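You operate a simulated robot arm through the tools that you are given. There is no shell and no other tool. Be economical: measure what you need, move in short steps, check, and stop when the job is done.

You are at the controls of a simulated robot arm. One attempt, no reset.

JOB
Set up the bending jig: dark pegs in the 50 cm holes, stop at 80 cm.
Fine: free the red arm first so that it stands up; black lever back on hold; other pegs stay in the tray, laths on the rack.

Only the result counts: the job must be done as asked and must still hold three seconds after the hand-in. Knocking over, shifting, dropping, spilling or breaking anything else fails it.

ROBOT AND FRAMES
A 6-joint arm with a two-finger parallel gripper on a trunk, on a base that drives. Base frame: it is fixed to the floor where the robot stands at the start and does not move with it; the origin is under the middle of the robot, x ahead of it, y to its left, z up; the surface under the hand at the start is at about z = 910. Readings come in mm, rad, newtons and seconds.
With the tool pointing down near the work surface it reaches from about 400 to 860 mm from the robot's upright axis, wherever it stands. Its first joint turns from -2.007 to 2.007 rad. Places, roughly: black lever [500, -200, 1000]; long lath [1000, 750, 1000]; red arm [600, 0, 1000]; short lath [1000, 750, 1000]; wide lath [1000, 750, 1000]. Payload 4.2 kg.
The tool frame sits at the grasp point between the pads (the TCP): z along the fingers, y along the line on which they close. The tips reach 23 mm beyond it. The gripper opens to 94 mm. The fingers are 38 mm wide and 10 mm thick; the gripper's body (54 by 96 mm) begins 39 mm behind the TCP.
Orientation is that of the tool frame in the base frame, as a unit quaternion [x, y, z, w]. With the fingers straight down and closing along the base's y, the tool's x points along the base's -x, its y along +y and its z along -z.

CONTROLS
- The arm moves only by the tool nudge_tool. Its arguments are lists of equal length, an entry for each row: "grip": the gripper command, from -1 (shut) to 1 (fully open), values between in proportion; "xyz": the shift along the tool's x, y, z in mm, a list of three; "angular": the turn, a rotation vector about the tool's x, y, z in rad, a list of three. In form: {"grip": [grip, ...], "xyz": [[dx, dy, dz], ...], "angular": [[wx, wy, wz], ...]}. A call has 1 to 10 rows; each row shifts and turns the commanded pose from where the row before left it, along the tool's axes as they then stand. A row lasts 0.2 s, in which the tool goes at most 50 mm and 0.15 rad; a call with a longer step from one row to the next is refused whole, and so is a gripper value outside its range. Where a pose cannot be reached the arm comes as near as it can. A force on the tool above 90 N (or 10 N above the force at the start of the call, whichever is more), or a blocked arm, ends the call early, and 0.2 s more pass. Each finger travels about 108 mm/s and halts on what it meets, pressing with about 45 N; the grip force reading is that of the motor and also rises with nothing between the fingers. The clock runs only during rows and for 0.2 s after the last one: add rows that do not move to give the fingers time. The reply holds the time, the measured pose of the TCP, the force on the tool along the base axes, the opening and the grip force, in the units named above and with some noise, with the torque about the TCP (base axes, N m) and any sound that the robot's microphone picked up.
- Cameras (640 x 400 px; columns grow to the right, rows downward): "scene" is now at [228.2, 156.6, 1553.9]; the picture's right is [-0.45, -0.89, -0.00], its down [-0.66, 0.34, -0.67] and it looks along [0.60, -0.30, -0.74] (base axes); focal length 272 px, centre (320, 200). "wrist" rides on the gripper at [86, 16, -74] in the tool frame; the picture's right is [-0.18, 0.98, 0.00], its down [-0.58, -0.11, -0.81] and it looks along [-0.79, -0.15, 0.59] (tool axes); focal length 243 px, centre (320, 200). There is no depth. A picture from a camera that has moved, and an enlarged one, comes with that camera's place and axes in the base frame and with its lens. The place of the scene camera against the robot may be out by one fixed shift of up to 12 mm in any direction.
- snapshot(camera): a new picture of that camera. The clock stands still meanwhile.
- slide_trunk(by): slides the trunk up (or, below 0, down) by that many mm; the arm and the scene camera ride with it, the base frame stays. It gives what a move gives, with no picture.
- steer(legs): drives the robot by 1 to 6 legs, each [ahead, turn to the left] in mm and rad, along the robot's own axes; the way and the turn of a leg run together, so that a leg with both is an arc; at most 1500 mm and 3.142 rad a leg. The arm and the cameras ride along, it lands a little off, and it stops where it bumps. It gives what a move gives.
- head_to(pan, tilt): turns the head with the scene camera to pan (to the left, within 1.396 rad either way) and tilt (down, from -0.506 to 1.204), counted from straight ahead of the robot. It gives what a move gives.
- zoom(camera, box): a new picture of the part [left, top, right, bottom] of that camera's present view, enlarged. The clock stands still meanwhile.
- sign_off(): hands the job in; it is judged then, once.

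Work in short steps. Places have to be worked out from the pictures, the camera data and where the tool is seen: move nearer, look again, correct. Check each grasp and each placing, and mend what went wrong. You have 120 turns and 90 pictures in all, those below and enlarged ones among them. Open the gripper and draw the arm clear of the work before you hand the job in, unless the task says otherwise; then end with one line.

The tools are called after "Request:" as a command line: name --argument value ..., lists and objects as JSON in quotes. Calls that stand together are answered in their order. nudge_tool: Moves the arm, as the interface text tells. Its arguments: {"type":"object","properties":{"grip":{"type":"array"},"xyz":{"type":"array"},"angular":{"type":"array"}},"required":["grip","xyz","angular"]} The other tools are called the same way: slide_trunk (by) slides the trunk up or down; steer (legs) drives the base; head_to (pan, tilt) turns the head that bears the scene camera; snapshot (camera) takes a picture; zoom (camera, box) takes an enlarged picture of a part of a camera's view; sign_off () hands the job in.

At the start:

```text
time: 0.0
tcp_pos: [523.2, -298.8, 1276.6]
orientation: [0.001, 1.0, 0.0, 0.0]
contact_force: [0.1, -0.4, 0.9]
torque: [-0.02, 0.0, -0.03]
grip_width: 93.8
finger_force: 0.1
trunk travel left (down, up): [-925.0, 65.0]
robot x, y, heading: [-3.0, 1.0, 0.003]
head pan, tilt: [-0.468, 0.838]
```

scene: 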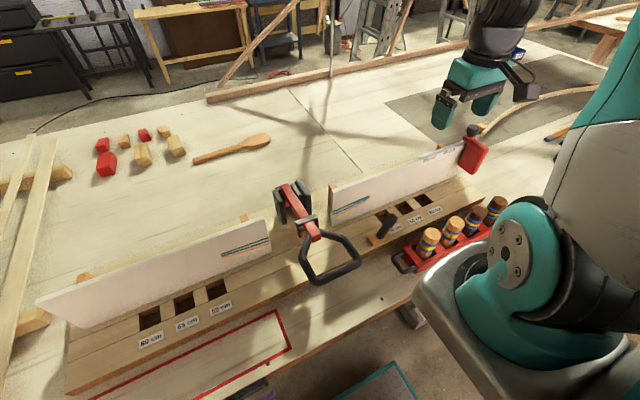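
wrist: 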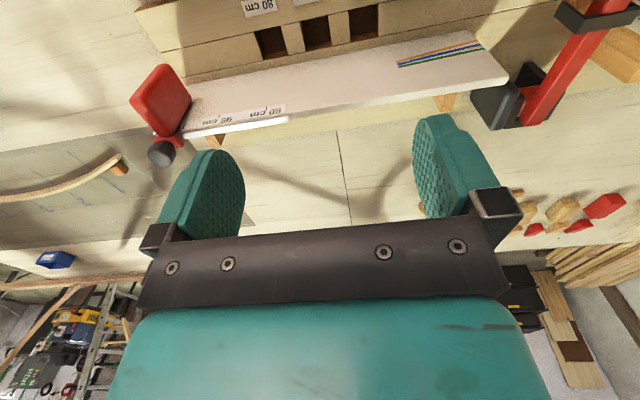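

I start by enlarging the jig: the red clamp arm in the middle, the black lever, the peg tray and the stop.

Request:
zoom --camera "scene" --box '[360, 120, 520, 280]'

Request:
zoom --camera "scene" --box '[210, 160, 400, 300]'

Request:
zoom --camera "scene" --box '[30, 200, 300, 400]'

Request:
zoom --camera "wrist" --box '[100, 0, 400, 190]'

```text
2.50 times, centred on (440, 200) of scene
camera zoom: at [228.2, 156.6, 1553.9], right [-0.45, -0.89, 0.0], down [-0.66, 0.34, -0.67], along [0.6, -0.3, -0.74], focal length 681 px, centre (20, 200)
```

zoom: 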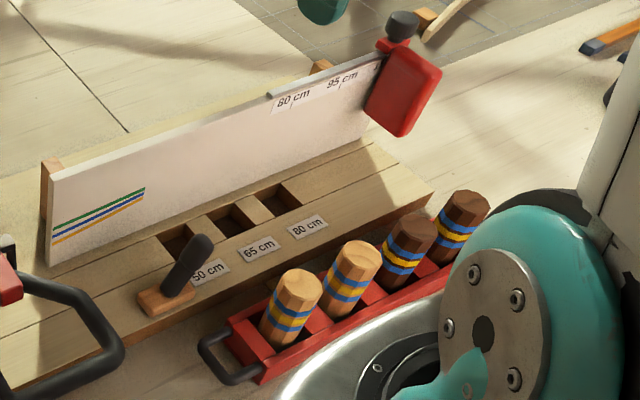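

```text
2.86 times, centred on (305, 230) of scene
camera zoom: at [228.2, 156.6, 1553.9], right [-0.45, -0.89, 0.0], down [-0.66, 0.34, -0.67], along [0.6, -0.3, -0.74], focal length 778 px, centre (363, 114)
```

zoom: 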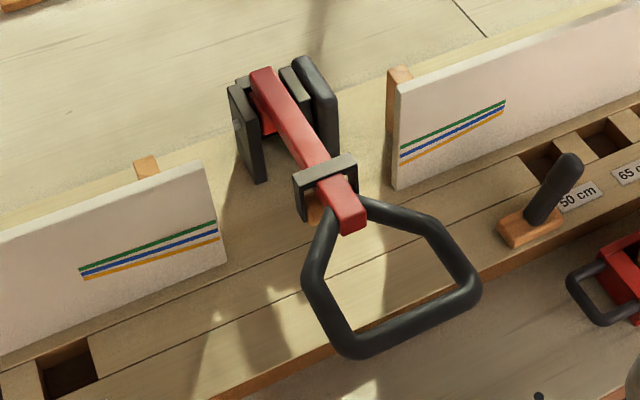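

```text
2.00 times, centred on (165, 300) of scene
camera zoom: at [228.2, 156.6, 1553.9], right [-0.45, -0.89, 0.0], down [-0.66, 0.34, -0.67], along [0.6, -0.3, -0.74], focal length 545 px, centre (630, 0)
```

zoom: 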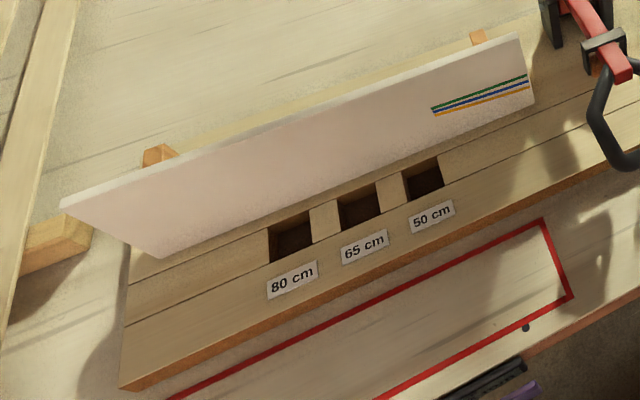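

```text
2.11 times, centred on (250, 95) of wrist
camera zoom: at [437.5, -283.3, 1350.7], right [0.18, 0.98, 0.0], down [0.58, -0.11, 0.81], along [0.79, -0.15, -0.59], focal length 511 px, centre (467, 421)
```

zoom: 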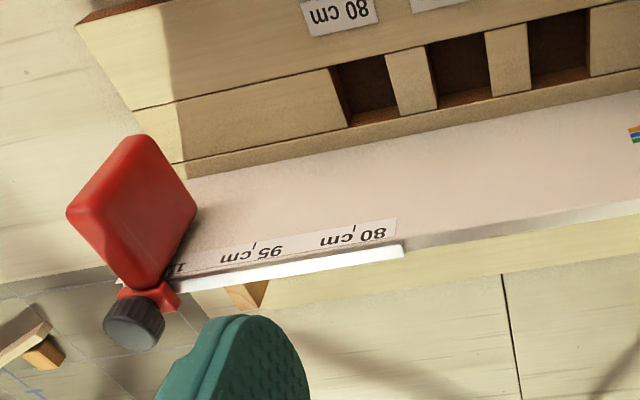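

The lever, red arm and stop need closer views before anything moves; zooming further on each.

Request:
zoom --camera "scene" --box '[360, 190, 440, 250]'

Request:
zoom --camera "scene" --box '[260, 170, 340, 240]'

Request:
zoom --camera "scene" --box '[415, 115, 495, 185]'

Request:
zoom --camera "scene" --box '[400, 185, 515, 275]'

```text
6.67 times, centred on (400, 220) of scene
camera zoom: at [228.2, 156.6, 1553.9], right [-0.45, -0.89, 0.0], down [-0.66, 0.34, -0.67], along [0.6, -0.3, -0.74], focal length 1816 px, centre (-213, 67)
```

zoom: 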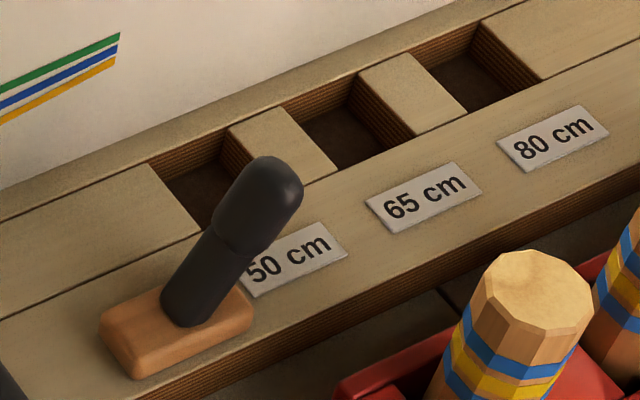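

```text
5.71 times, centred on (300, 205) of scene
camera zoom: at [228.2, 156.6, 1553.9], right [-0.45, -0.89, 0.0], down [-0.66, 0.34, -0.67], along [0.6, -0.3, -0.74], focal length 1557 px, centre (434, 171)
```

zoom: 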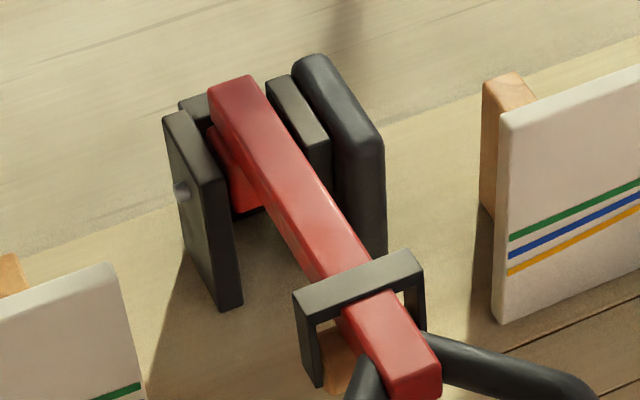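

```text
5.71 times, centred on (455, 150) of scene
camera zoom: at [228.2, 156.6, 1553.9], right [-0.45, -0.89, 0.0], down [-0.66, 0.34, -0.67], along [0.6, -0.3, -0.74], focal length 1557 px, centre (-451, 486)
```

zoom: 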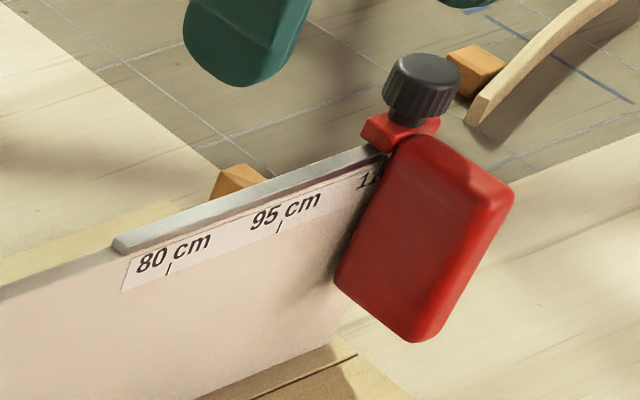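

```text
4.44 times, centred on (458, 230) of scene
camera zoom: at [228.2, 156.6, 1553.9], right [-0.45, -0.89, 0.0], down [-0.66, 0.34, -0.67], along [0.6, -0.3, -0.74], focal length 1211 px, centre (-291, 67)
```

zoom: 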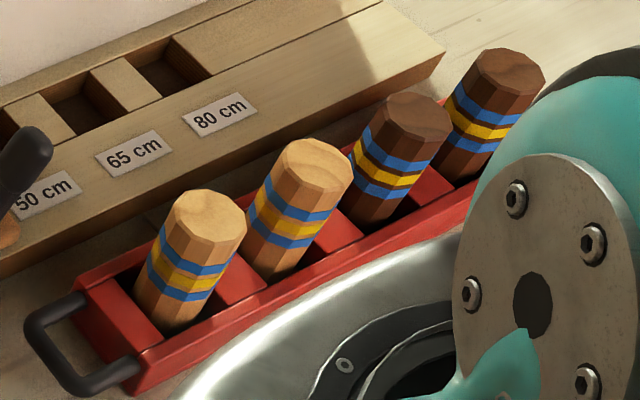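

The lever sits at about (519,-160), the red arm along x at y≈0 with its handle toward me. I bring the wrist camera over the lever for a close look.

Request:
nudge_tool --grip '[1, 1, 1, 1, 1]' --xyz '[[5, 29, 26], [5, 29, 26], [5, 29, 26], [5, 29, 26], [5, 29, 26]]' --angular '[[0, 0, 0], [0, 0, 0], [0, 0, 0], [0, 0, 0], [0, 0, 0]]'

Request:
snapshot --camera "wrist"

Request:
snapshot --camera "scene"

```text
time: 1.2
tcp_pos: [497.7, -152.7, 1145.9]
orientation: [0.001, 1.0, 0.0, -0.001]
contact_force: [-0.7, 0.2, 0.7]
torque: [0.0, -0.02, 0.01]
grip_width: 94.1
finger_force: 0.0
trunk travel left (down, up): [-925.0, 65.0]
robot x, y, heading: [-1.2, 0.8, 0.0]
head pan, tilt: [-0.468, 0.838]
```

```text
79 pictures are left
camera wrist: at [411.6, -136.9, 1220.5], right [0.18, 0.98, 0.0], down [0.58, -0.11, 0.81], along [0.79, -0.15, -0.59], focal length 243 px, centre (320, 200)
```

wrist: 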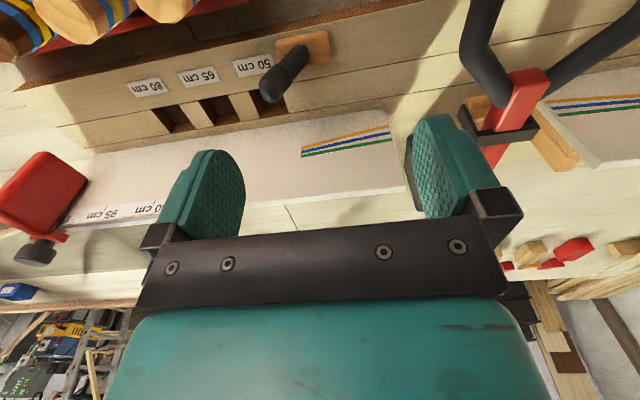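

```text
78 pictures are left
camera scene: at [227.9, 156.4, 1554.1], right [-0.45, -0.89, 0.0], down [-0.66, 0.34, -0.67], along [0.6, -0.3, -0.74], focal length 272 px, centre (320, 200)
```

scene: 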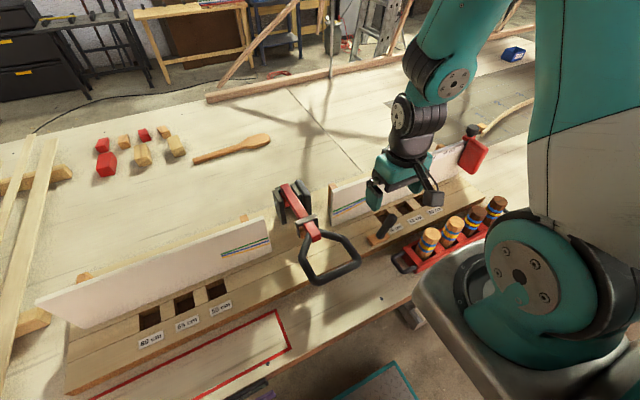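

The lever and the keeper around the red arm are in wrist view; I enlarge them.

Request:
zoom --camera "wrist" --box '[220, 0, 380, 120]'

Request:
zoom --camera "wrist" --box '[440, 0, 600, 180]'

Request:
zoom --camera "wrist" --box '[0, 140, 180, 280]'

```text
3.33 times, centred on (300, 60) of wrist
camera zoom: at [411.6, -136.9, 1220.5], right [0.18, 0.98, 0.0], down [0.58, -0.11, 0.81], along [0.79, -0.15, -0.59], focal length 809 px, centre (387, 667)
```

zoom: 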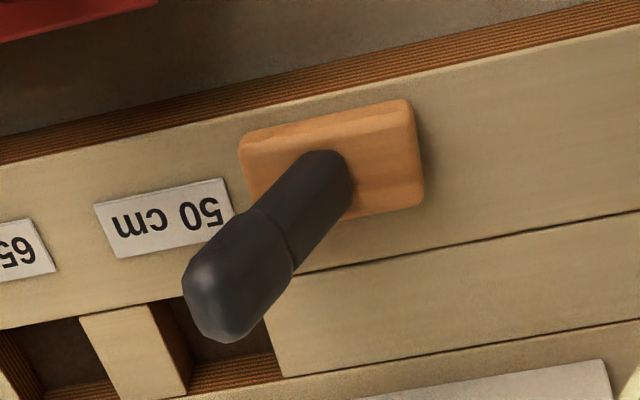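

```text
2.22 times, centred on (520, 90) of wrist
camera zoom: at [411.6, -136.9, 1220.5], right [0.18, 0.98, 0.0], down [0.58, -0.11, 0.81], along [0.79, -0.15, -0.59], focal length 539 px, centre (-124, 444)
```

zoom: 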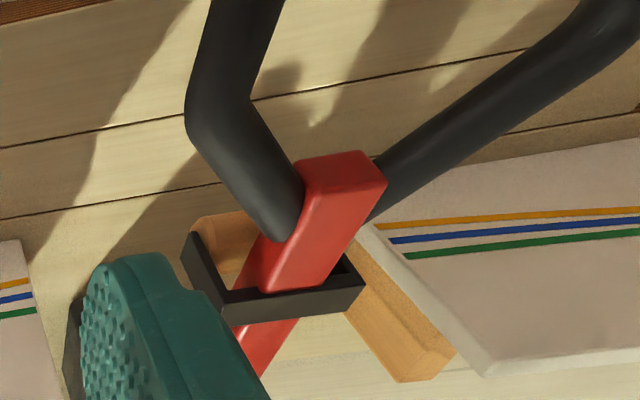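

```text
2.86 times, centred on (90, 210) of wrist
camera zoom: at [411.6, -136.9, 1220.5], right [0.18, 0.98, 0.0], down [0.58, -0.11, 0.81], along [0.79, -0.15, -0.59], focal length 693 px, centre (977, 171)
```

zoom: 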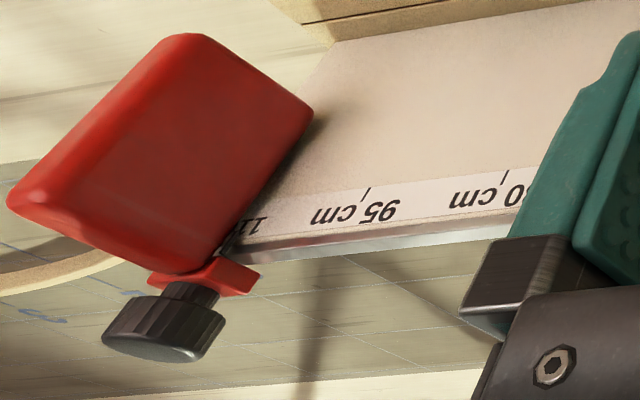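

The lever runs from about (521,-177,945) to tip (520,-200,1014), so it tips to the right and should swing in y. I set the fingers 60 mm apart above it and look before lowering.

Request:
nudge_tool --grip '[0.28, 0.28, 0.28, 0.28]' --xyz '[[-11, -22, 20], [-11, -21, 30], [0, 0, 30], [0, 0, 0]]' --angular '[[0, 0, 0], [0, 0, 0], [0, 0, 0], [0, 0, 0]]'

Request:
zoom --camera "scene" --box '[340, 130, 480, 260]'

Request:
snapshot --camera "wrist"

```text
time: 2.2
tcp_pos: [520.3, -197.1, 1064.9]
orientation: [0.0, 1.0, 0.0, 0.0]
contact_force: [0.1, -0.6, -0.6]
torque: [0.03, -0.03, 0.03]
grip_width: 60.4
finger_force: 0.0
trunk travel left (down, up): [-925.0, 65.0]
robot x, y, heading: [-2.1, -2.7, -0.0]
head pan, tilt: [-0.468, 0.838]
```

```text
3.08 times, centred on (410, 195) of scene
camera zoom: at [228.2, 156.6, 1553.9], right [-0.45, -0.89, 0.0], down [-0.66, 0.34, -0.67], along [0.6, -0.3, -0.74], focal length 838 px, centre (43, 215)
```

zoom: 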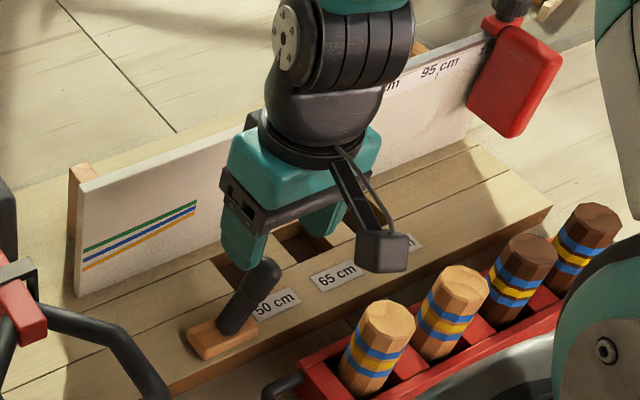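

```text
73 pictures are left
camera wrist: at [434.4, -180.9, 1139.1], right [0.18, 0.98, 0.0], down [0.58, -0.11, 0.81], along [0.79, -0.15, -0.59], focal length 243 px, centre (320, 200)
```

wrist: 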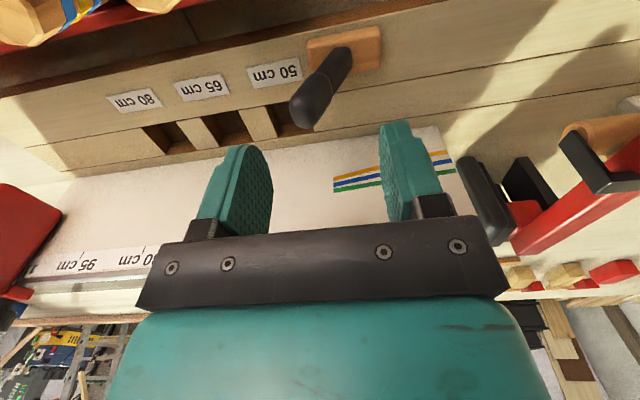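

The tip sits right beneath the finger gap. I lower 60 mm to straddle it.

Request:
nudge_tool --grip '[0.28, 0.28, 0.28]' --xyz '[[2, -1, 25], [0, 0, 25], [0, 0, 12]]' --angular '[[0, 0, 0], [0, 0, 0], [0, 0, 0]]'

Request:
zoom --camera "scene" --box '[340, 150, 480, 260]'

```text
time: 3.0
tcp_pos: [518.6, -197.9, 1004.4]
orientation: [-0.001, 1.0, 0.0, 0.0]
contact_force: [0.2, -0.1, 0.2]
torque: [0.0, -0.03, -0.02]
grip_width: 60.2
finger_force: 0.1
trunk travel left (down, up): [-925.0, 65.0]
robot x, y, heading: [1.4, -1.8, -0.0]
head pan, tilt: [-0.468, 0.838]
```

```text
3.64 times, centred on (410, 205) of scene
camera zoom: at [228.0, 156.7, 1554.0], right [-0.45, -0.89, 0.0], down [-0.66, 0.34, -0.67], along [0.6, -0.3, -0.74], focal length 991 px, centre (-7, 182)
```

zoom: 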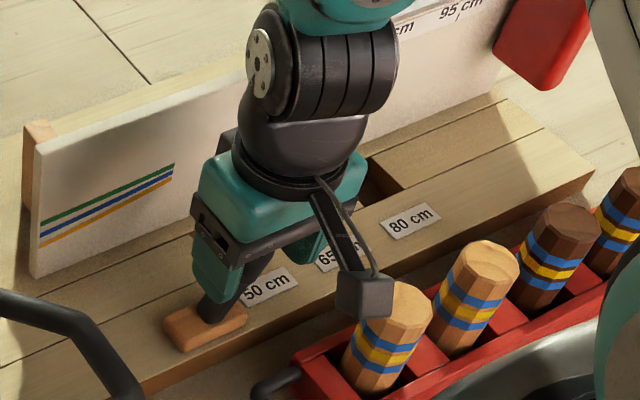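

The lever is between the fingers. I push it to the left (+y) in small steps, watching force and sound.

Request:
nudge_tool --grip '[0.28, 0.28, 0.28, 0.28, 0.28, 0.28]' --xyz '[[0, 10, 0], [0, 10, 0], [0, 10, 0], [0, 10, 0], [0, 8, 0], [0, 8, 0]]' --angular '[[0, 0, 0], [0, 0, 0], [0, 0, 0], [0, 0, 0], [0, 0, 0], [0, 0, 0]]'

Request:
snapshot --camera "scene"

```text
time: 4.4
tcp_pos: [519.3, -141.3, 1005.7]
orientation: [0.0, 1.0, -0.001, 0.0]
contact_force: [0.5, -0.7, 0.0]
torque: [0.0, -0.01, 0.04]
grip_width: 60.0
finger_force: 0.0
trunk travel left (down, up): [-925.0, 65.0]
robot x, y, heading: [0.0, 1.8, 0.0]
head pan, tilt: [-0.468, 0.838]
```

```text
71 pictures are left
camera scene: at [228.2, 156.5, 1553.9], right [-0.45, -0.89, 0.0], down [-0.66, 0.34, -0.67], along [0.6, -0.3, -0.74], focal length 272 px, centre (320, 200)
```

scene: 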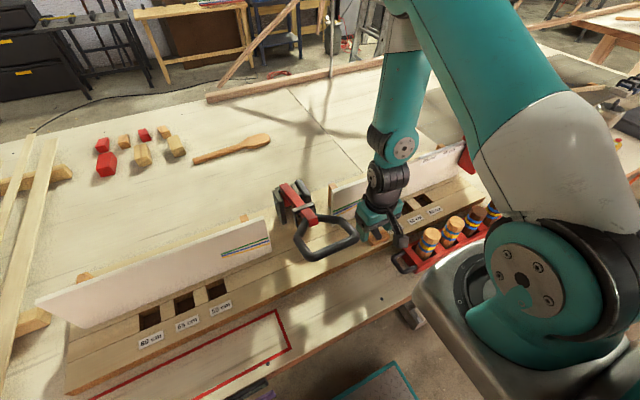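

The handle looks different now: the arm seems to have moved. Zooming.

Request:
zoom --camera "scene" --box '[260, 160, 420, 280]'

```text
3.33 times, centred on (340, 220) of scene
camera zoom: at [228.2, 156.5, 1553.9], right [-0.45, -0.89, 0.0], down [-0.66, 0.34, -0.67], along [0.6, -0.3, -0.74], focal length 908 px, centre (253, 133)
```

zoom: 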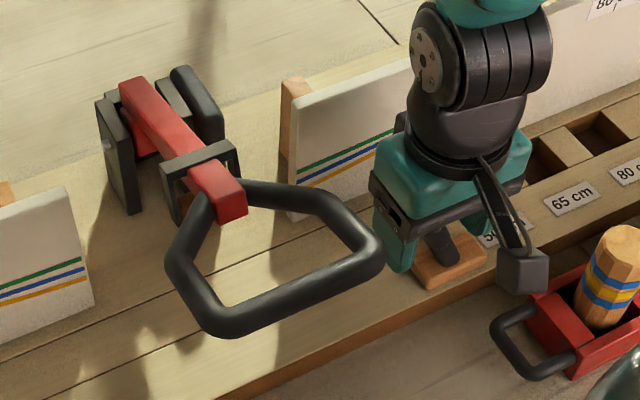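

The arm has lifted a little. I let time pass and push the lever a bit further.

Request:
nudge_tool --grip '[0.28, 0.28, 0.28, 0.28, 0.28, 0.28]' --xyz '[[0, 5, 0], [0, 5, 0], [0, 0, 0], [0, 0, 0], [0, 0, 0], [0, 0, 0]]' --angular '[[0, 0, 0], [0, 0, 0], [0, 0, 0], [0, 0, 0], [0, 0, 0], [0, 0, 0]]'

Request:
zoom --camera "scene" --box '[260, 160, 420, 280]'

```text
time: 5.8
tcp_pos: [518.3, -132.5, 1004.0]
orientation: [0.0, 1.0, 0.0, 0.0]
contact_force: [0.3, 0.1, 0.2]
torque: [0.04, -0.02, 0.0]
grip_width: 60.2
finger_force: 0.1
trunk travel left (down, up): [-925.0, 65.0]
robot x, y, heading: [0.8, 0.6, 0.001]
head pan, tilt: [-0.468, 0.838]
```

```text
3.33 times, centred on (340, 220) of scene
camera zoom: at [228.2, 156.7, 1553.9], right [-0.45, -0.89, 0.0], down [-0.66, 0.34, -0.67], along [0.6, -0.3, -0.74], focal length 908 px, centre (253, 133)
```

zoom: 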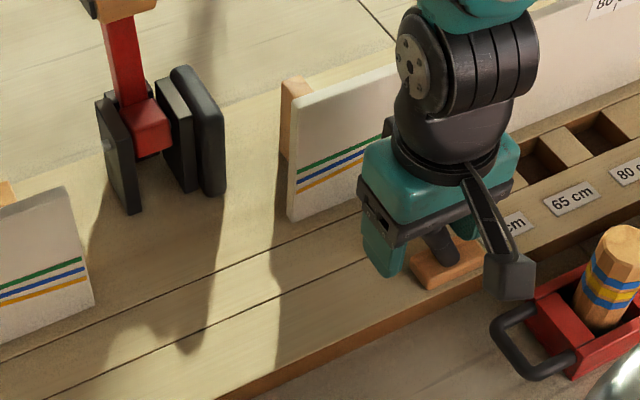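

The arm has swung up and is standing. I look at the whole scene to confirm that it rests there.

Request:
snapshot --camera "scene"

```text
68 pictures are left
camera scene: at [228.2, 156.7, 1553.9], right [-0.45, -0.89, 0.0], down [-0.66, 0.34, -0.67], along [0.6, -0.3, -0.74], focal length 272 px, centre (320, 200)
```

scene: 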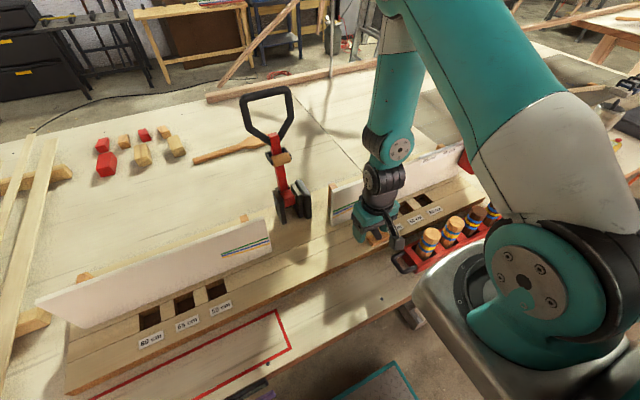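

The arm stands. Now the lever back to the right to hold.

Request:
nudge_tool --grip '[0.28, 0.28, 0.28, 0.28, 0.28, 0.28, 0.28, 0.28]' --xyz '[[0, -12, 0], [0, -12, 0], [0, -12, 0], [0, -10, 0], [0, -10, 0], [0, -10, 0], [0, -10, 0], [0, -6, 0]]' --angular '[[0, 0, 0], [0, 0, 0], [0, 0, 0], [0, 0, 0], [0, 0, 0], [0, 0, 0], [0, 0, 0], [0, 0, 0]]'

Request:
zoom --camera "scene" --box '[340, 150, 480, 260]'

```text
time: 7.6
tcp_pos: [518.2, -214.3, 1005.0]
orientation: [0.0, 1.0, 0.0, -0.001]
contact_force: [-0.8, 0.5, -0.6]
torque: [-0.01, 0.03, 0.0]
grip_width: 60.2
finger_force: 0.0
trunk travel left (down, up): [-925.0, 65.0]
robot x, y, heading: [-3.3, 1.3, 0.001]
head pan, tilt: [-0.468, 0.838]
```

```text
3.64 times, centred on (410, 205) of scene
camera zoom: at [228.2, 156.7, 1553.9], right [-0.45, -0.89, 0.0], down [-0.66, 0.34, -0.67], along [0.6, -0.3, -0.74], focal length 991 px, centre (-7, 182)
```

zoom: 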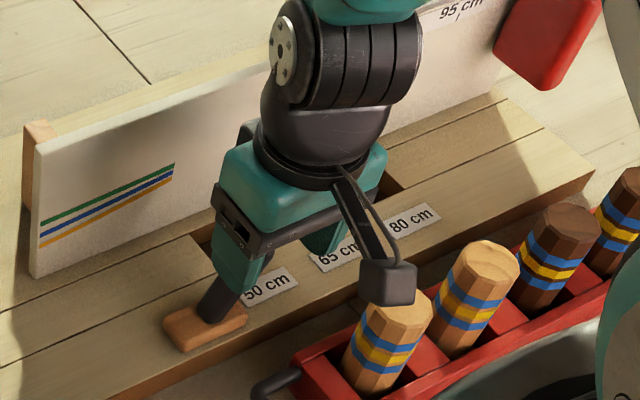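

The lever looks back at its old tilt. I back off, rise clear, and look at it unobstructed plus at the pegs.

Request:
nudge_tool --grip '[0.28, 0.28, 0.28, 0.28, 1, 1, 1, 1, 1]' --xyz '[[0, 16, 0], [0, 0, 40], [0, 0, -40], [0, 0, -40], [0, 0, -40], [10, -45, -20], [20, -45, 0], [20, -45, 0], [20, -45, 0]]' --angular '[[0, 0, 0], [0, 0, 0], [0, 0, 0], [0, 0, 0], [0, 0, 0], [0, 0, 0], [0, 0, 0], [0, 0, 0], [0, 0, 0]]'

```text
refused: row 6 steps farther than a row can; nothing moved
```

Refused as too long a step, luckily also with a wrong sign in row 2; corrected here.

Request:
nudge_tool --grip '[0.28, 0.28, 0.28, 0.28, 1, 1, 1, 1, 1]' --xyz '[[0, 16, 0], [0, 0, -40], [0, 0, -40], [0, 0, -40], [0, 0, -20], [12, -45, 0], [18, -45, 0], [18, -45, 0], [18, -45, 0]]' --angular '[[0, 0, 0], [0, 0, 0], [0, 0, 0], [0, 0, 0], [0, 0, 0], [0, 0, 0], [0, 0, 0], [0, 0, 0], [0, 0, 0]]'

Request:
snapshot --camera "wrist"

Request:
snapshot --camera "scene"

Request:
zoom --camera "scene" --box '[360, 180, 520, 280]'

```text
time: 9.6
tcp_pos: [452.1, -377.1, 1144.6]
orientation: [-0.002, 1.0, 0.0, 0.0]
contact_force: [-0.3, 1.1, 0.8]
torque: [-0.01, 0.0, 0.0]
grip_width: 94.2
finger_force: 0.1
trunk travel left (down, up): [-925.0, 65.0]
robot x, y, heading: [-0.2, -1.1, 0.002]
head pan, tilt: [-0.468, 0.838]
```

```text
66 pictures are left
camera wrist: at [365.1, -361.9, 1219.1], right [0.18, 0.98, 0.0], down [0.58, -0.11, 0.81], along [0.79, -0.15, -0.59], focal length 243 px, centre (320, 200)
```

wrist: 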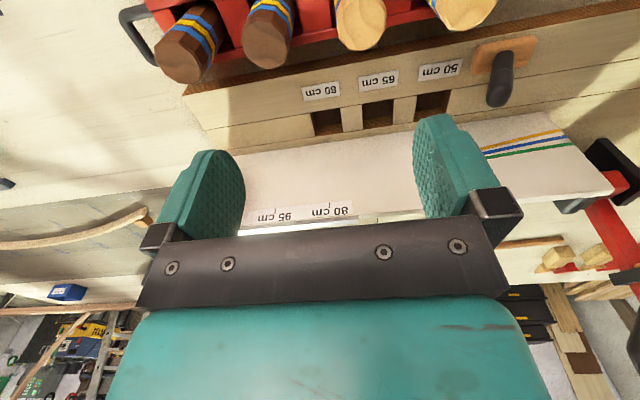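

```text
65 pictures are left
camera scene: at [228.4, 157.2, 1553.9], right [-0.45, -0.89, 0.0], down [-0.66, 0.33, -0.67], along [0.6, -0.3, -0.74], focal length 272 px, centre (320, 200)
```

scene: 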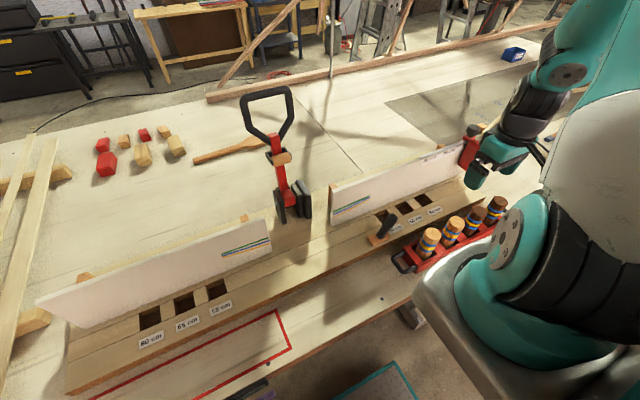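

```text
4.00 times, centred on (440, 230) of scene
camera zoom: at [228.4, 157.2, 1553.9], right [-0.45, -0.89, 0.0], down [-0.66, 0.33, -0.67], along [0.6, -0.3, -0.74], focal length 1090 px, centre (-160, 80)
```

zoom: 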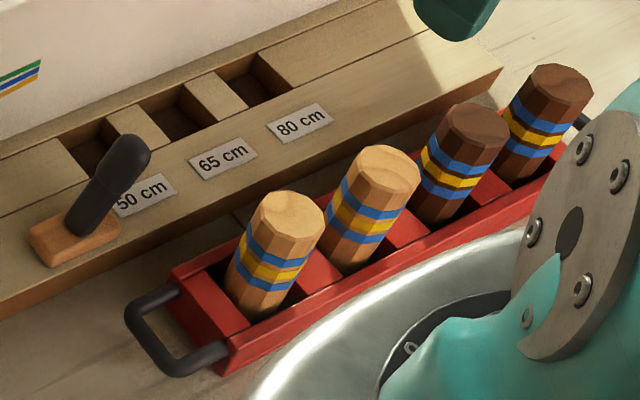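

The lever is exactly where it was at the start (same pixels), and the arm is standing. I enlarge the wrist view for measuring the dark pegs and the right-hand holes.

Request:
zoom --camera "wrist" --box '[130, 0, 330, 125]'

Request:
zoom --camera "wrist" --box '[290, 30, 530, 180]'

```text
3.20 times, centred on (230, 62) of wrist
camera zoom: at [365.1, -361.9, 1219.1], right [0.18, 0.98, 0.0], down [0.58, -0.11, 0.81], along [0.79, -0.15, -0.59], focal length 776 px, centre (608, 640)
```

zoom: 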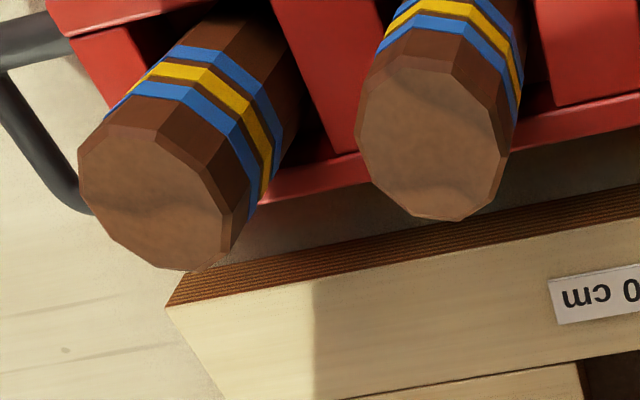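

```text
2.67 times, centred on (410, 105) of wrist
camera zoom: at [365.1, -361.9, 1219.1], right [0.18, 0.98, 0.0], down [0.58, -0.11, 0.81], along [0.79, -0.15, -0.59], focal length 647 px, centre (80, 453)
```

zoom: 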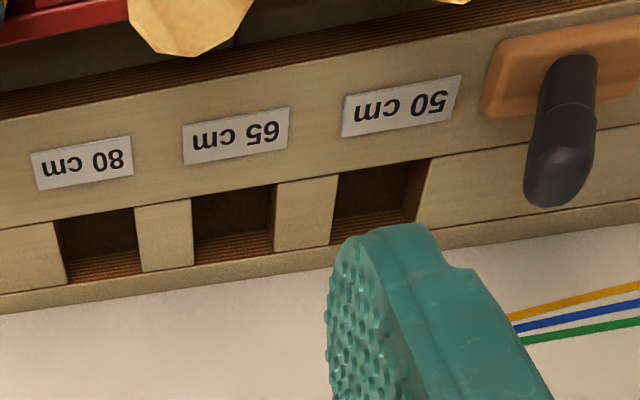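

Peg A is about Ø38 at (442,-423), top z≈995; peg B about (440,-502). The right 50 hole is near (561,-259). I go above peg A with a 64 mm opening and check alignment.

Request:
nudge_tool --grip '[0.36, 0.36, 0.36, 0.36]' --xyz '[[7, -23, 20], [7, -23, 30], [0, 0, 35], [0, 0, 0]]' --angular '[[0, 0, 0], [0, 0, 0], [0, 0, 0], [0, 0, 0]]'

Request:
zoom --camera "wrist" --box '[200, 0, 440, 150]'

Request:
zoom --camera "scene" --box '[400, 140, 560, 260]'

```text
time: 10.6
tcp_pos: [438.5, -422.9, 1059.9]
orientation: [0.0, 1.0, 0.0, -0.001]
contact_force: [0.9, -0.1, 0.1]
torque: [0.03, 0.0, 0.02]
grip_width: 64.0
finger_force: 0.1
trunk travel left (down, up): [-925.0, 65.0]
robot x, y, heading: [2.1, -1.7, 0.003]
head pan, tilt: [-0.468, 0.838]
```

```text
2.67 times, centred on (320, 75) of wrist
camera zoom: at [352.5, -407.8, 1133.1], right [0.18, 0.98, 0.0], down [0.58, -0.11, 0.81], along [0.79, -0.15, -0.59], focal length 647 px, centre (320, 533)
```

zoom: 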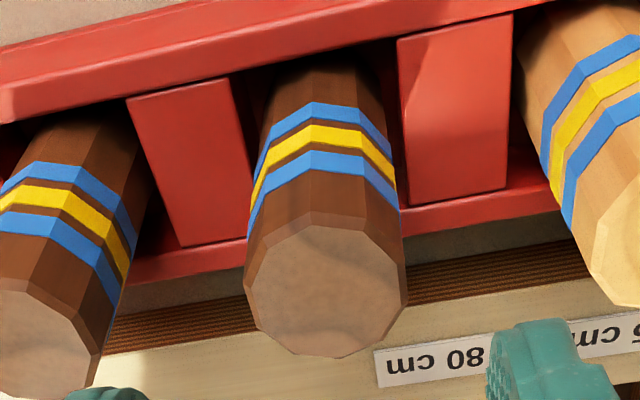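

```text
3.33 times, centred on (480, 200) of scene
camera zoom: at [228.2, 156.5, 1553.9], right [-0.45, -0.89, 0.0], down [-0.66, 0.34, -0.67], along [0.6, -0.3, -0.74], focal length 908 px, centre (-213, 200)
```

zoom: 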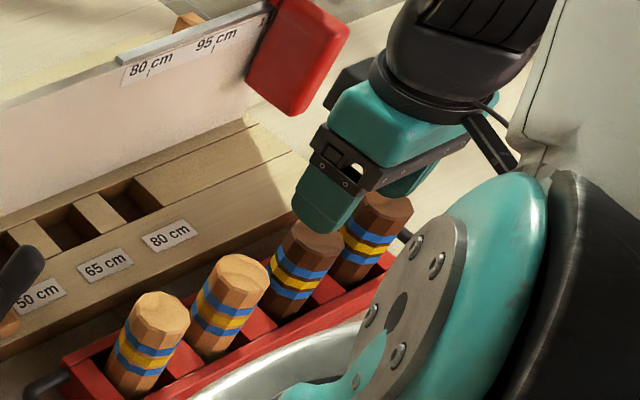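

Peg A's top is centred at about (440,-423,997), matching the tool. I lower to z≈986 and close.

Request:
nudge_tool --grip '[0.36, 0.36, 0.36, 0.36, -1, -1, -1]' --xyz '[[1, 0, 25], [0, 0, 25], [0, 0, 24], [0, 0, 0], [0, 0, 0], [0, 0, 0], [0, 0, 0]]' --angular '[[0, 0, 0], [0, 0, 0], [0, 0, 0], [0, 0, 0], [0, 0, 0], [0, 0, 0], [0, 0, 0]]'

Request:
zoom --camera "scene" --box '[400, 140, 560, 260]'

```text
time: 12.2
tcp_pos: [437.5, -423.5, 985.7]
orientation: [-0.001, 1.0, 0.001, -0.001]
contact_force: [0.3, -0.7, 0.1]
torque: [0.02, 0.01, 0.01]
grip_width: 39.0
finger_force: 45.4
trunk travel left (down, up): [-925.0, 65.0]
robot x, y, heading: [-2.2, 0.8, 0.002]
head pan, tilt: [-0.468, 0.838]
```

```text
3.33 times, centred on (480, 200) of scene
camera zoom: at [228.2, 156.6, 1553.9], right [-0.45, -0.89, 0.0], down [-0.66, 0.34, -0.67], along [0.6, -0.3, -0.74], focal length 908 px, centre (-213, 200)
```

zoom: 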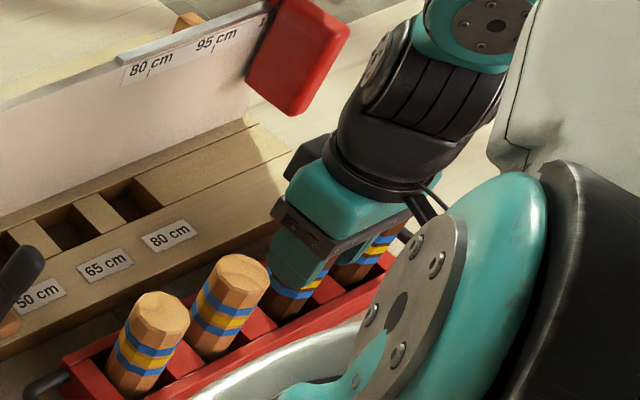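

Held at 39 mm width. I lift straight up and, from there, move ahead and left to above the right 50 hole, clear of the light pegs and lever.

Request:
nudge_tool --grip '[-1, -1, -1, -1, -1, -1, -1, -1, -1, -1]' --xyz '[[0, 0, -30], [0, 0, -35], [0, 0, -35], [0, 0, -35], [-40, 0, 0], [-40, 0, 0], [-37, 10, 0], [0, 45, 0], [0, 45, 0], [0, 45, 0]]' --angular '[[0, 0, 0], [0, 0, 0], [0, 0, 0], [0, 0, 0], [0, 0, 0], [0, 0, 0], [0, 0, 0], [0, 0, 0], [0, 0, 0], [0, 0, 0]]'

Request:
nudge_tool --grip '[-1, -1]' --xyz '[[0, 19, 0], [0, 0, 0]]' --angular '[[0, 0, 0], [0, 0, 0]]'

Request:
snapshot --camera "wrist"

Request:
zoom --camera "scene" --box '[340, 120, 500, 260]'

```text
time: 14.4
tcp_pos: [553.2, -279.9, 1120.6]
orientation: [0.001, 1.0, 0.001, -0.001]
contact_force: [0.2, -1.2, -0.8]
torque: [0.02, 0.01, -0.03]
grip_width: 38.6
finger_force: 44.8
trunk travel left (down, up): [-925.0, 65.0]
robot x, y, heading: [3.1, 1.2, -0.002]
head pan, tilt: [-0.468, 0.838]
```

```text
time: 15.0
tcp_pos: [555.4, -260.2, 1122.0]
orientation: [0.0, 1.0, 0.001, 0.0]
contact_force: [0.3, -0.6, -1.5]
torque: [-0.01, 0.0, 0.01]
grip_width: 38.9
finger_force: 45.0
trunk travel left (down, up): [-925.0, 65.0]
robot x, y, heading: [0.7, -1.5, 0.004]
head pan, tilt: [-0.468, 0.838]
```

```text
58 pictures are left
camera wrist: at [467.7, -244.9, 1194.9], right [0.18, 0.98, 0.0], down [0.58, -0.11, 0.81], along [0.79, -0.15, -0.59], focal length 243 px, centre (320, 200)
```

wrist: 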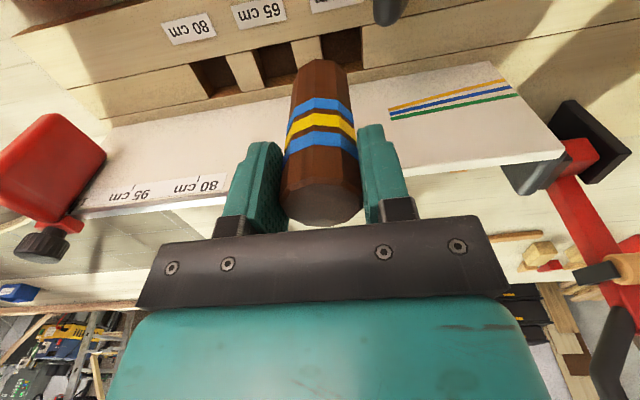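

```text
2.86 times, centred on (420, 190) of scene
camera zoom: at [228.2, 156.6, 1553.9], right [-0.45, -0.89, 0.0], down [-0.66, 0.34, -0.67], along [0.6, -0.3, -0.74], focal length 778 px, centre (34, 229)
```

zoom: 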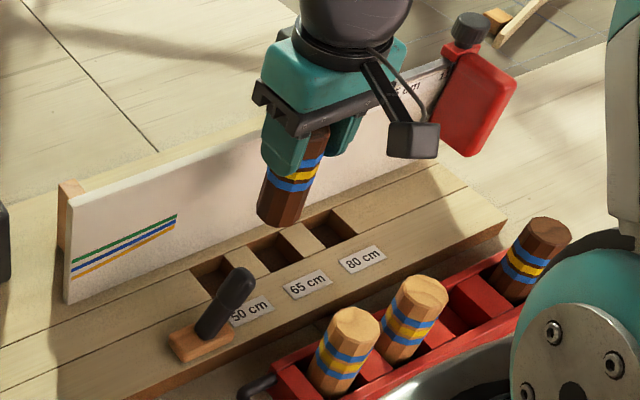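

The peg hangs straight. I zoom the wrist view to measure hole against peg.

Request:
zoom --camera "wrist" --box '[230, 0, 420, 120]'

```text
3.33 times, centred on (325, 60) of wrist
camera zoom: at [467.7, -244.9, 1194.9], right [0.18, 0.98, 0.0], down [0.58, -0.11, 0.81], along [0.79, -0.15, -0.59], focal length 809 px, centre (303, 667)
```

zoom: 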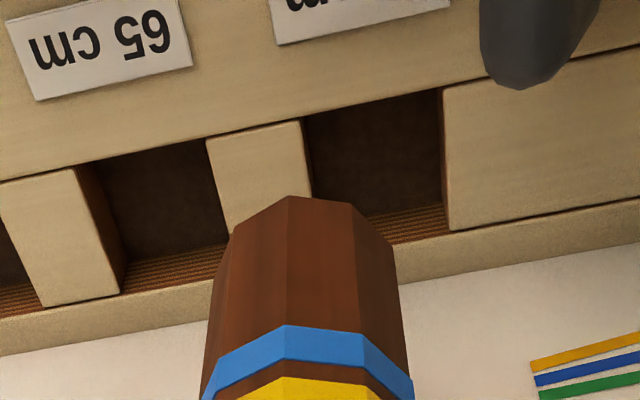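

The two wrist views triangulate: the board top is z≈908, the right 50 hole centre about (586.5,-244), and the peg is ~105 long. I move over it and lower to leave the peg's end some 30 mm above the board.

Request:
nudge_tool --grip '[-1, -1, -1, -1, -1]' --xyz '[[-29, 16, 0], [0, 0, 25], [0, 0, 25], [0, 0, 20], [0, 0, 0]]' --angular '[[0, 0, 0], [0, 0, 0], [0, 0, 0], [0, 0, 0], [0, 0, 0]]'

Request:
zoom --camera "wrist" --box '[220, 0, 420, 120]'

Request:
zoom --camera "scene" --box '[360, 150, 460, 230]'

```text
time: 16.2
tcp_pos: [584.7, -243.3, 1051.5]
orientation: [0.001, 1.0, 0.0, 0.0]
contact_force: [0.8, 0.5, -1.2]
torque: [-0.02, -0.03, -0.01]
grip_width: 38.7
finger_force: 44.4
trunk travel left (down, up): [-925.0, 65.0]
robot x, y, heading: [1.3, 3.3, 0.0]
head pan, tilt: [-0.468, 0.838]
```

```text
3.20 times, centred on (320, 60) of wrist
camera zoom: at [497.6, -228.0, 1124.7], right [0.18, 0.98, 0.0], down [0.58, -0.11, 0.81], along [0.79, -0.15, -0.59], focal length 776 px, centre (320, 648)
```

zoom: 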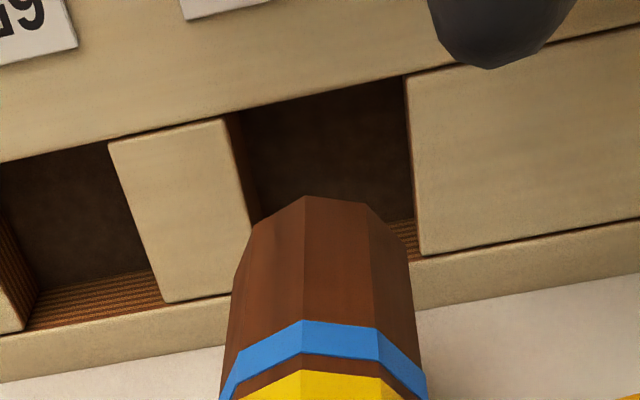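

```text
5.00 times, centred on (410, 190) of scene
camera zoom: at [228.3, 156.6, 1553.9], right [-0.45, -0.89, 0.0], down [-0.66, 0.34, -0.67], along [0.6, -0.3, -0.74], focal length 1362 px, centre (-130, 250)
```

zoom: 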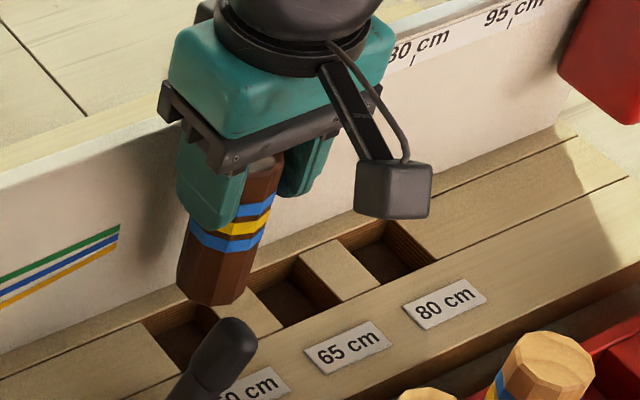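

Hole is ~44 mm square centred (588,-243.5); the peg axis at (587,-244) matches. I descend into it; a contact stops the call.

Request:
nudge_tool --grip '[-1, -1, -1, -1, -1]' --xyz '[[-1, 0, 20], [0, 0, 20], [0, 0, 15], [0, 0, 10], [0, 0, 0]]' --angular '[[0, 0, 0], [0, 0, 0], [0, 0, 0], [0, 0, 0], [0, 0, 0]]'

Request:
zoom --camera "wrist" --box '[220, 0, 420, 150]'

```text
time: 17.0
tcp_pos: [586.3, -244.2, 1007.4]
orientation: [0.0, 1.0, -0.002, 0.009]
contact_force: [-34.0, 9.4, 69.2]
torque: [0.73, -4.38, 0.9]
grip_width: 38.7
finger_force: 44.9
trunk travel left (down, up): [-925.0, 65.0]
robot x, y, heading: [-2.0, 2.6, 0.001]
head pan, tilt: [-0.468, 0.838]
stopped in row 4: the force on the tool passed its limit at 116 N (the readings are from after the stop); the commanded pose is now the measured one
```

```text
2.67 times, centred on (320, 75) of wrist
camera zoom: at [497.9, -228.2, 1080.0], right [0.18, 0.98, 0.0], down [0.57, -0.11, 0.82], along [0.8, -0.15, -0.58], focal length 647 px, centre (320, 533)
```

zoom: 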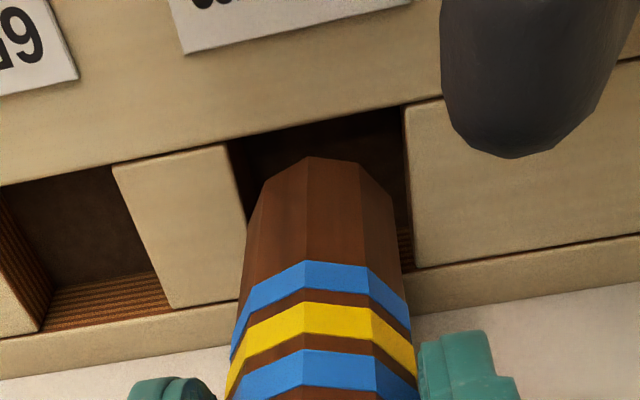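

It touched the far rim: force is toward −x and the picture shows a 5 mm gap on the near side only. I lift, straighten the slight tilt, shift 3 mm back and try again.

Request:
nudge_tool --grip '[-1, -1, -1, -1]' --xyz '[[0, 0, -10], [0, 0, -5], [2, 0, 0], [0, 0, 0]]' --angular '[[0, 0, 0], [-0.004, 0.018, 0], [0, 0, 0], [0, 0, 0]]'

Request:
zoom --camera "wrist" --box '[220, 0, 420, 150]'

```text
time: 18.0
tcp_pos: [587.3, -245.1, 1017.5]
orientation: [0.0, 1.0, 0.001, -0.001]
contact_force: [0.1, -0.5, -1.3]
torque: [-0.02, 0.02, -0.01]
grip_width: 38.8
finger_force: 45.6
trunk travel left (down, up): [-925.0, 65.0]
robot x, y, heading: [-2.1, 1.8, 0.002]
head pan, tilt: [-0.468, 0.838]
```

```text
2.67 times, centred on (320, 75) of wrist
camera zoom: at [500.3, -229.6, 1091.6], right [0.18, 0.98, 0.0], down [0.58, -0.11, 0.81], along [0.79, -0.15, -0.59], focal length 647 px, centre (320, 533)
```

zoom: 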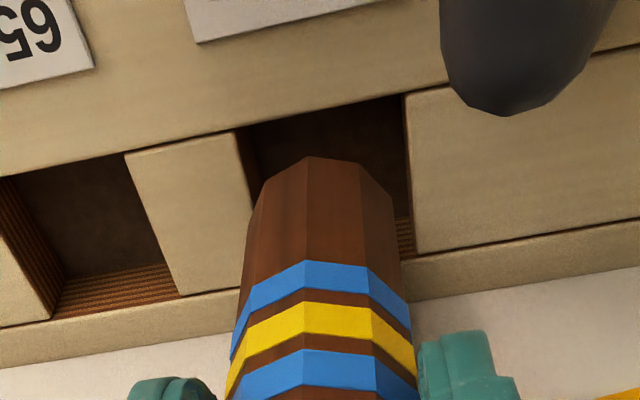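

Hole centre is about (588.4,-243.4), peg axis about (589.8,-244.4): I shift 2.5 mm back and 1 mm left, then descend gently.

Request:
nudge_tool --grip '[-1, -1, -1, -1, -1, -1, -1]' --xyz '[[2.5, 1, 0], [0, 0, 5], [0, 0, 5], [0, 0, 5], [0, 0, 5], [0, 0, 5], [0, 0, 0]]' --angular '[[0, 0, 0], [0, 0, 0], [0, 0, 0], [0, 0, 0], [0, 0, 0], [0, 0, 0], [0, 0, 0]]'

```text
time: 19.2
tcp_pos: [586.5, -243.5, 1008.3]
orientation: [-0.002, 1.0, 0.0, 0.008]
contact_force: [-29.1, 7.9, 64.7]
torque: [0.71, -3.99, 0.73]
grip_width: 39.0
finger_force: 45.0
trunk travel left (down, up): [-925.0, 65.0]
robot x, y, heading: [2.6, -2.9, 0.001]
head pan, tilt: [-0.468, 0.838]
stopped in row 5: the force on the tool passed its limit at 101 N (the readings are from after the stop); the commanded pose is now the measured one
```

Same stop. The torque points to a contact well above the TCP at x≈+40, i.e. the gripper body meeting the panel top rather than the peg meeting the rim. I look.

Request:
zoom --camera "scene" --box '[360, 140, 460, 230]'

Request:
snapshot --camera "wrist"

```text
4.44 times, centred on (410, 185) of scene
camera zoom: at [223.4, 157.9, 1555.0], right [-0.45, -0.89, 0.0], down [-0.66, 0.34, -0.67], along [0.6, -0.3, -0.74], focal length 1211 px, centre (-80, 267)
```

zoom: 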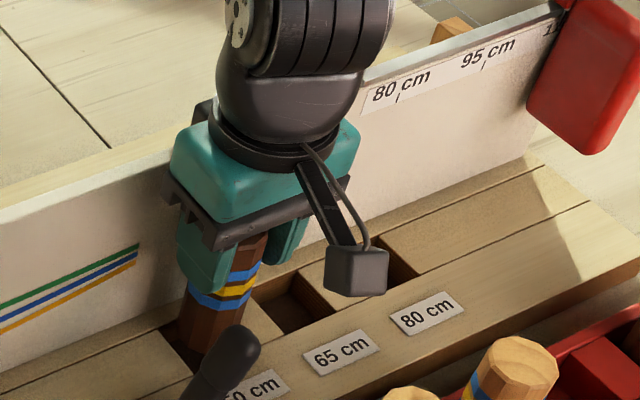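

```text
50 pictures are left
camera wrist: at [497.9, -228.8, 1080.7], right [0.18, 0.98, 0.0], down [0.57, -0.11, 0.81], along [0.8, -0.15, -0.58], focal length 243 px, centre (320, 200)
```

wrist: 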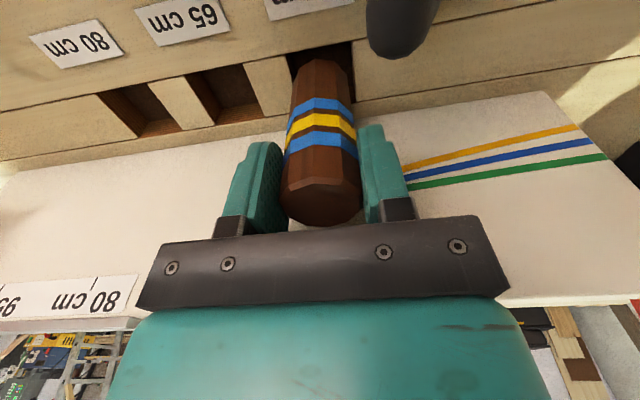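

A dark bracket on the far side of the gripper rests on the panel's top edge. I need a grasp that leans the tool back toward the robot, so I'll return the peg to its tray pocket and regrasp it tilted and higher. First lift and straighten.

Request:
nudge_tool --grip '[-1, -1, -1, -1, -1, -1, -1, -1, -1, -1]' --xyz '[[0, 0, -10], [0, 0, -30], [0, 0, -35], [0, 0, -35], [0, -45, 0], [0, -45, 0], [0, -45, 0], [0, -45, 0], [45, 0, 0], [45, 0, 0]]' --angular '[[0, 0, 0], [0, 0.016, 0.004], [0, 0, 0], [0, 0, 0], [0, 0, 0], [0, 0, 0], [0, 0, 0], [0, 0, 0], [0, 0, 0], [0, 0, 0]]'

Request:
nudge_tool --grip '[-1, -1, -1]' --xyz '[[45, 0, 0], [13, 0, 0], [0, 0, 0]]' --angular '[[0, 0, 0], [0, 0, 0], [0, 0, 0]]'

Request:
snapshot --camera "scene"

```text
time: 21.4
tcp_pos: [499.3, -427.1, 1114.4]
orientation: [0.001, 1.0, -0.001, -0.003]
contact_force: [0.7, 0.4, -0.6]
torque: [-0.02, 0.03, 0.0]
grip_width: 38.7
finger_force: 44.9
trunk travel left (down, up): [-925.0, 65.0]
robot x, y, heading: [0.3, 0.8, -0.002]
head pan, tilt: [-0.468, 0.838]
```

```text
time: 22.2
tcp_pos: [439.4, -424.9, 1114.7]
orientation: [0.001, 1.0, 0.001, -0.002]
contact_force: [-0.5, 0.0, -0.9]
torque: [0.0, -0.02, 0.01]
grip_width: 38.8
finger_force: 45.0
trunk travel left (down, up): [-925.0, 65.0]
robot x, y, heading: [-2.3, -1.0, -0.0]
head pan, tilt: [-0.468, 0.838]
```

```text
49 pictures are left
camera scene: at [228.0, 156.5, 1554.0], right [-0.45, -0.89, 0.0], down [-0.66, 0.34, -0.67], along [0.6, -0.3, -0.74], focal length 272 px, centre (320, 200)
```

scene: 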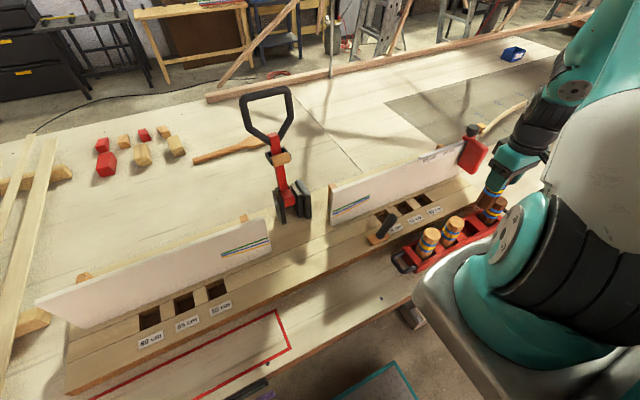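

Panel and lever look undisturbed. I lower the peg back into its pocket (TCP 437.5,-423.5).

Request:
nudge_tool --grip '[-1, -1, -1, -1, -1, -1]' --xyz '[[2, 1.5, 30], [0, 0, 35], [0, 0, 30], [0, 0, 20], [0, 0, 8], [0, 0, 3]]' --angular '[[0, 0, 0], [0, 0, 0], [0, 0, 0], [0, 0, 0], [0, 0, 0], [0, 0, 0]]'

Request:
zoom --camera "scene" --box '[400, 140, 560, 260]'

```text
time: 23.6
tcp_pos: [437.5, -423.4, 989.6]
orientation: [0.002, 1.0, -0.001, -0.003]
contact_force: [0.4, 0.1, -1.1]
torque: [0.01, -0.01, 0.03]
grip_width: 38.7
finger_force: 45.6
trunk travel left (down, up): [-925.0, 65.0]
robot x, y, heading: [-0.5, -1.3, 0.003]
head pan, tilt: [-0.468, 0.838]
```

```text
3.33 times, centred on (480, 200) of scene
camera zoom: at [228.0, 156.5, 1553.9], right [-0.45, -0.89, 0.0], down [-0.66, 0.34, -0.67], along [0.6, -0.3, -0.74], focal length 908 px, centre (-213, 200)
```

zoom: 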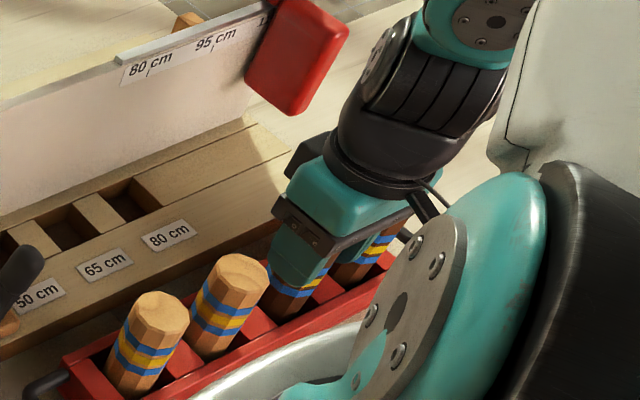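

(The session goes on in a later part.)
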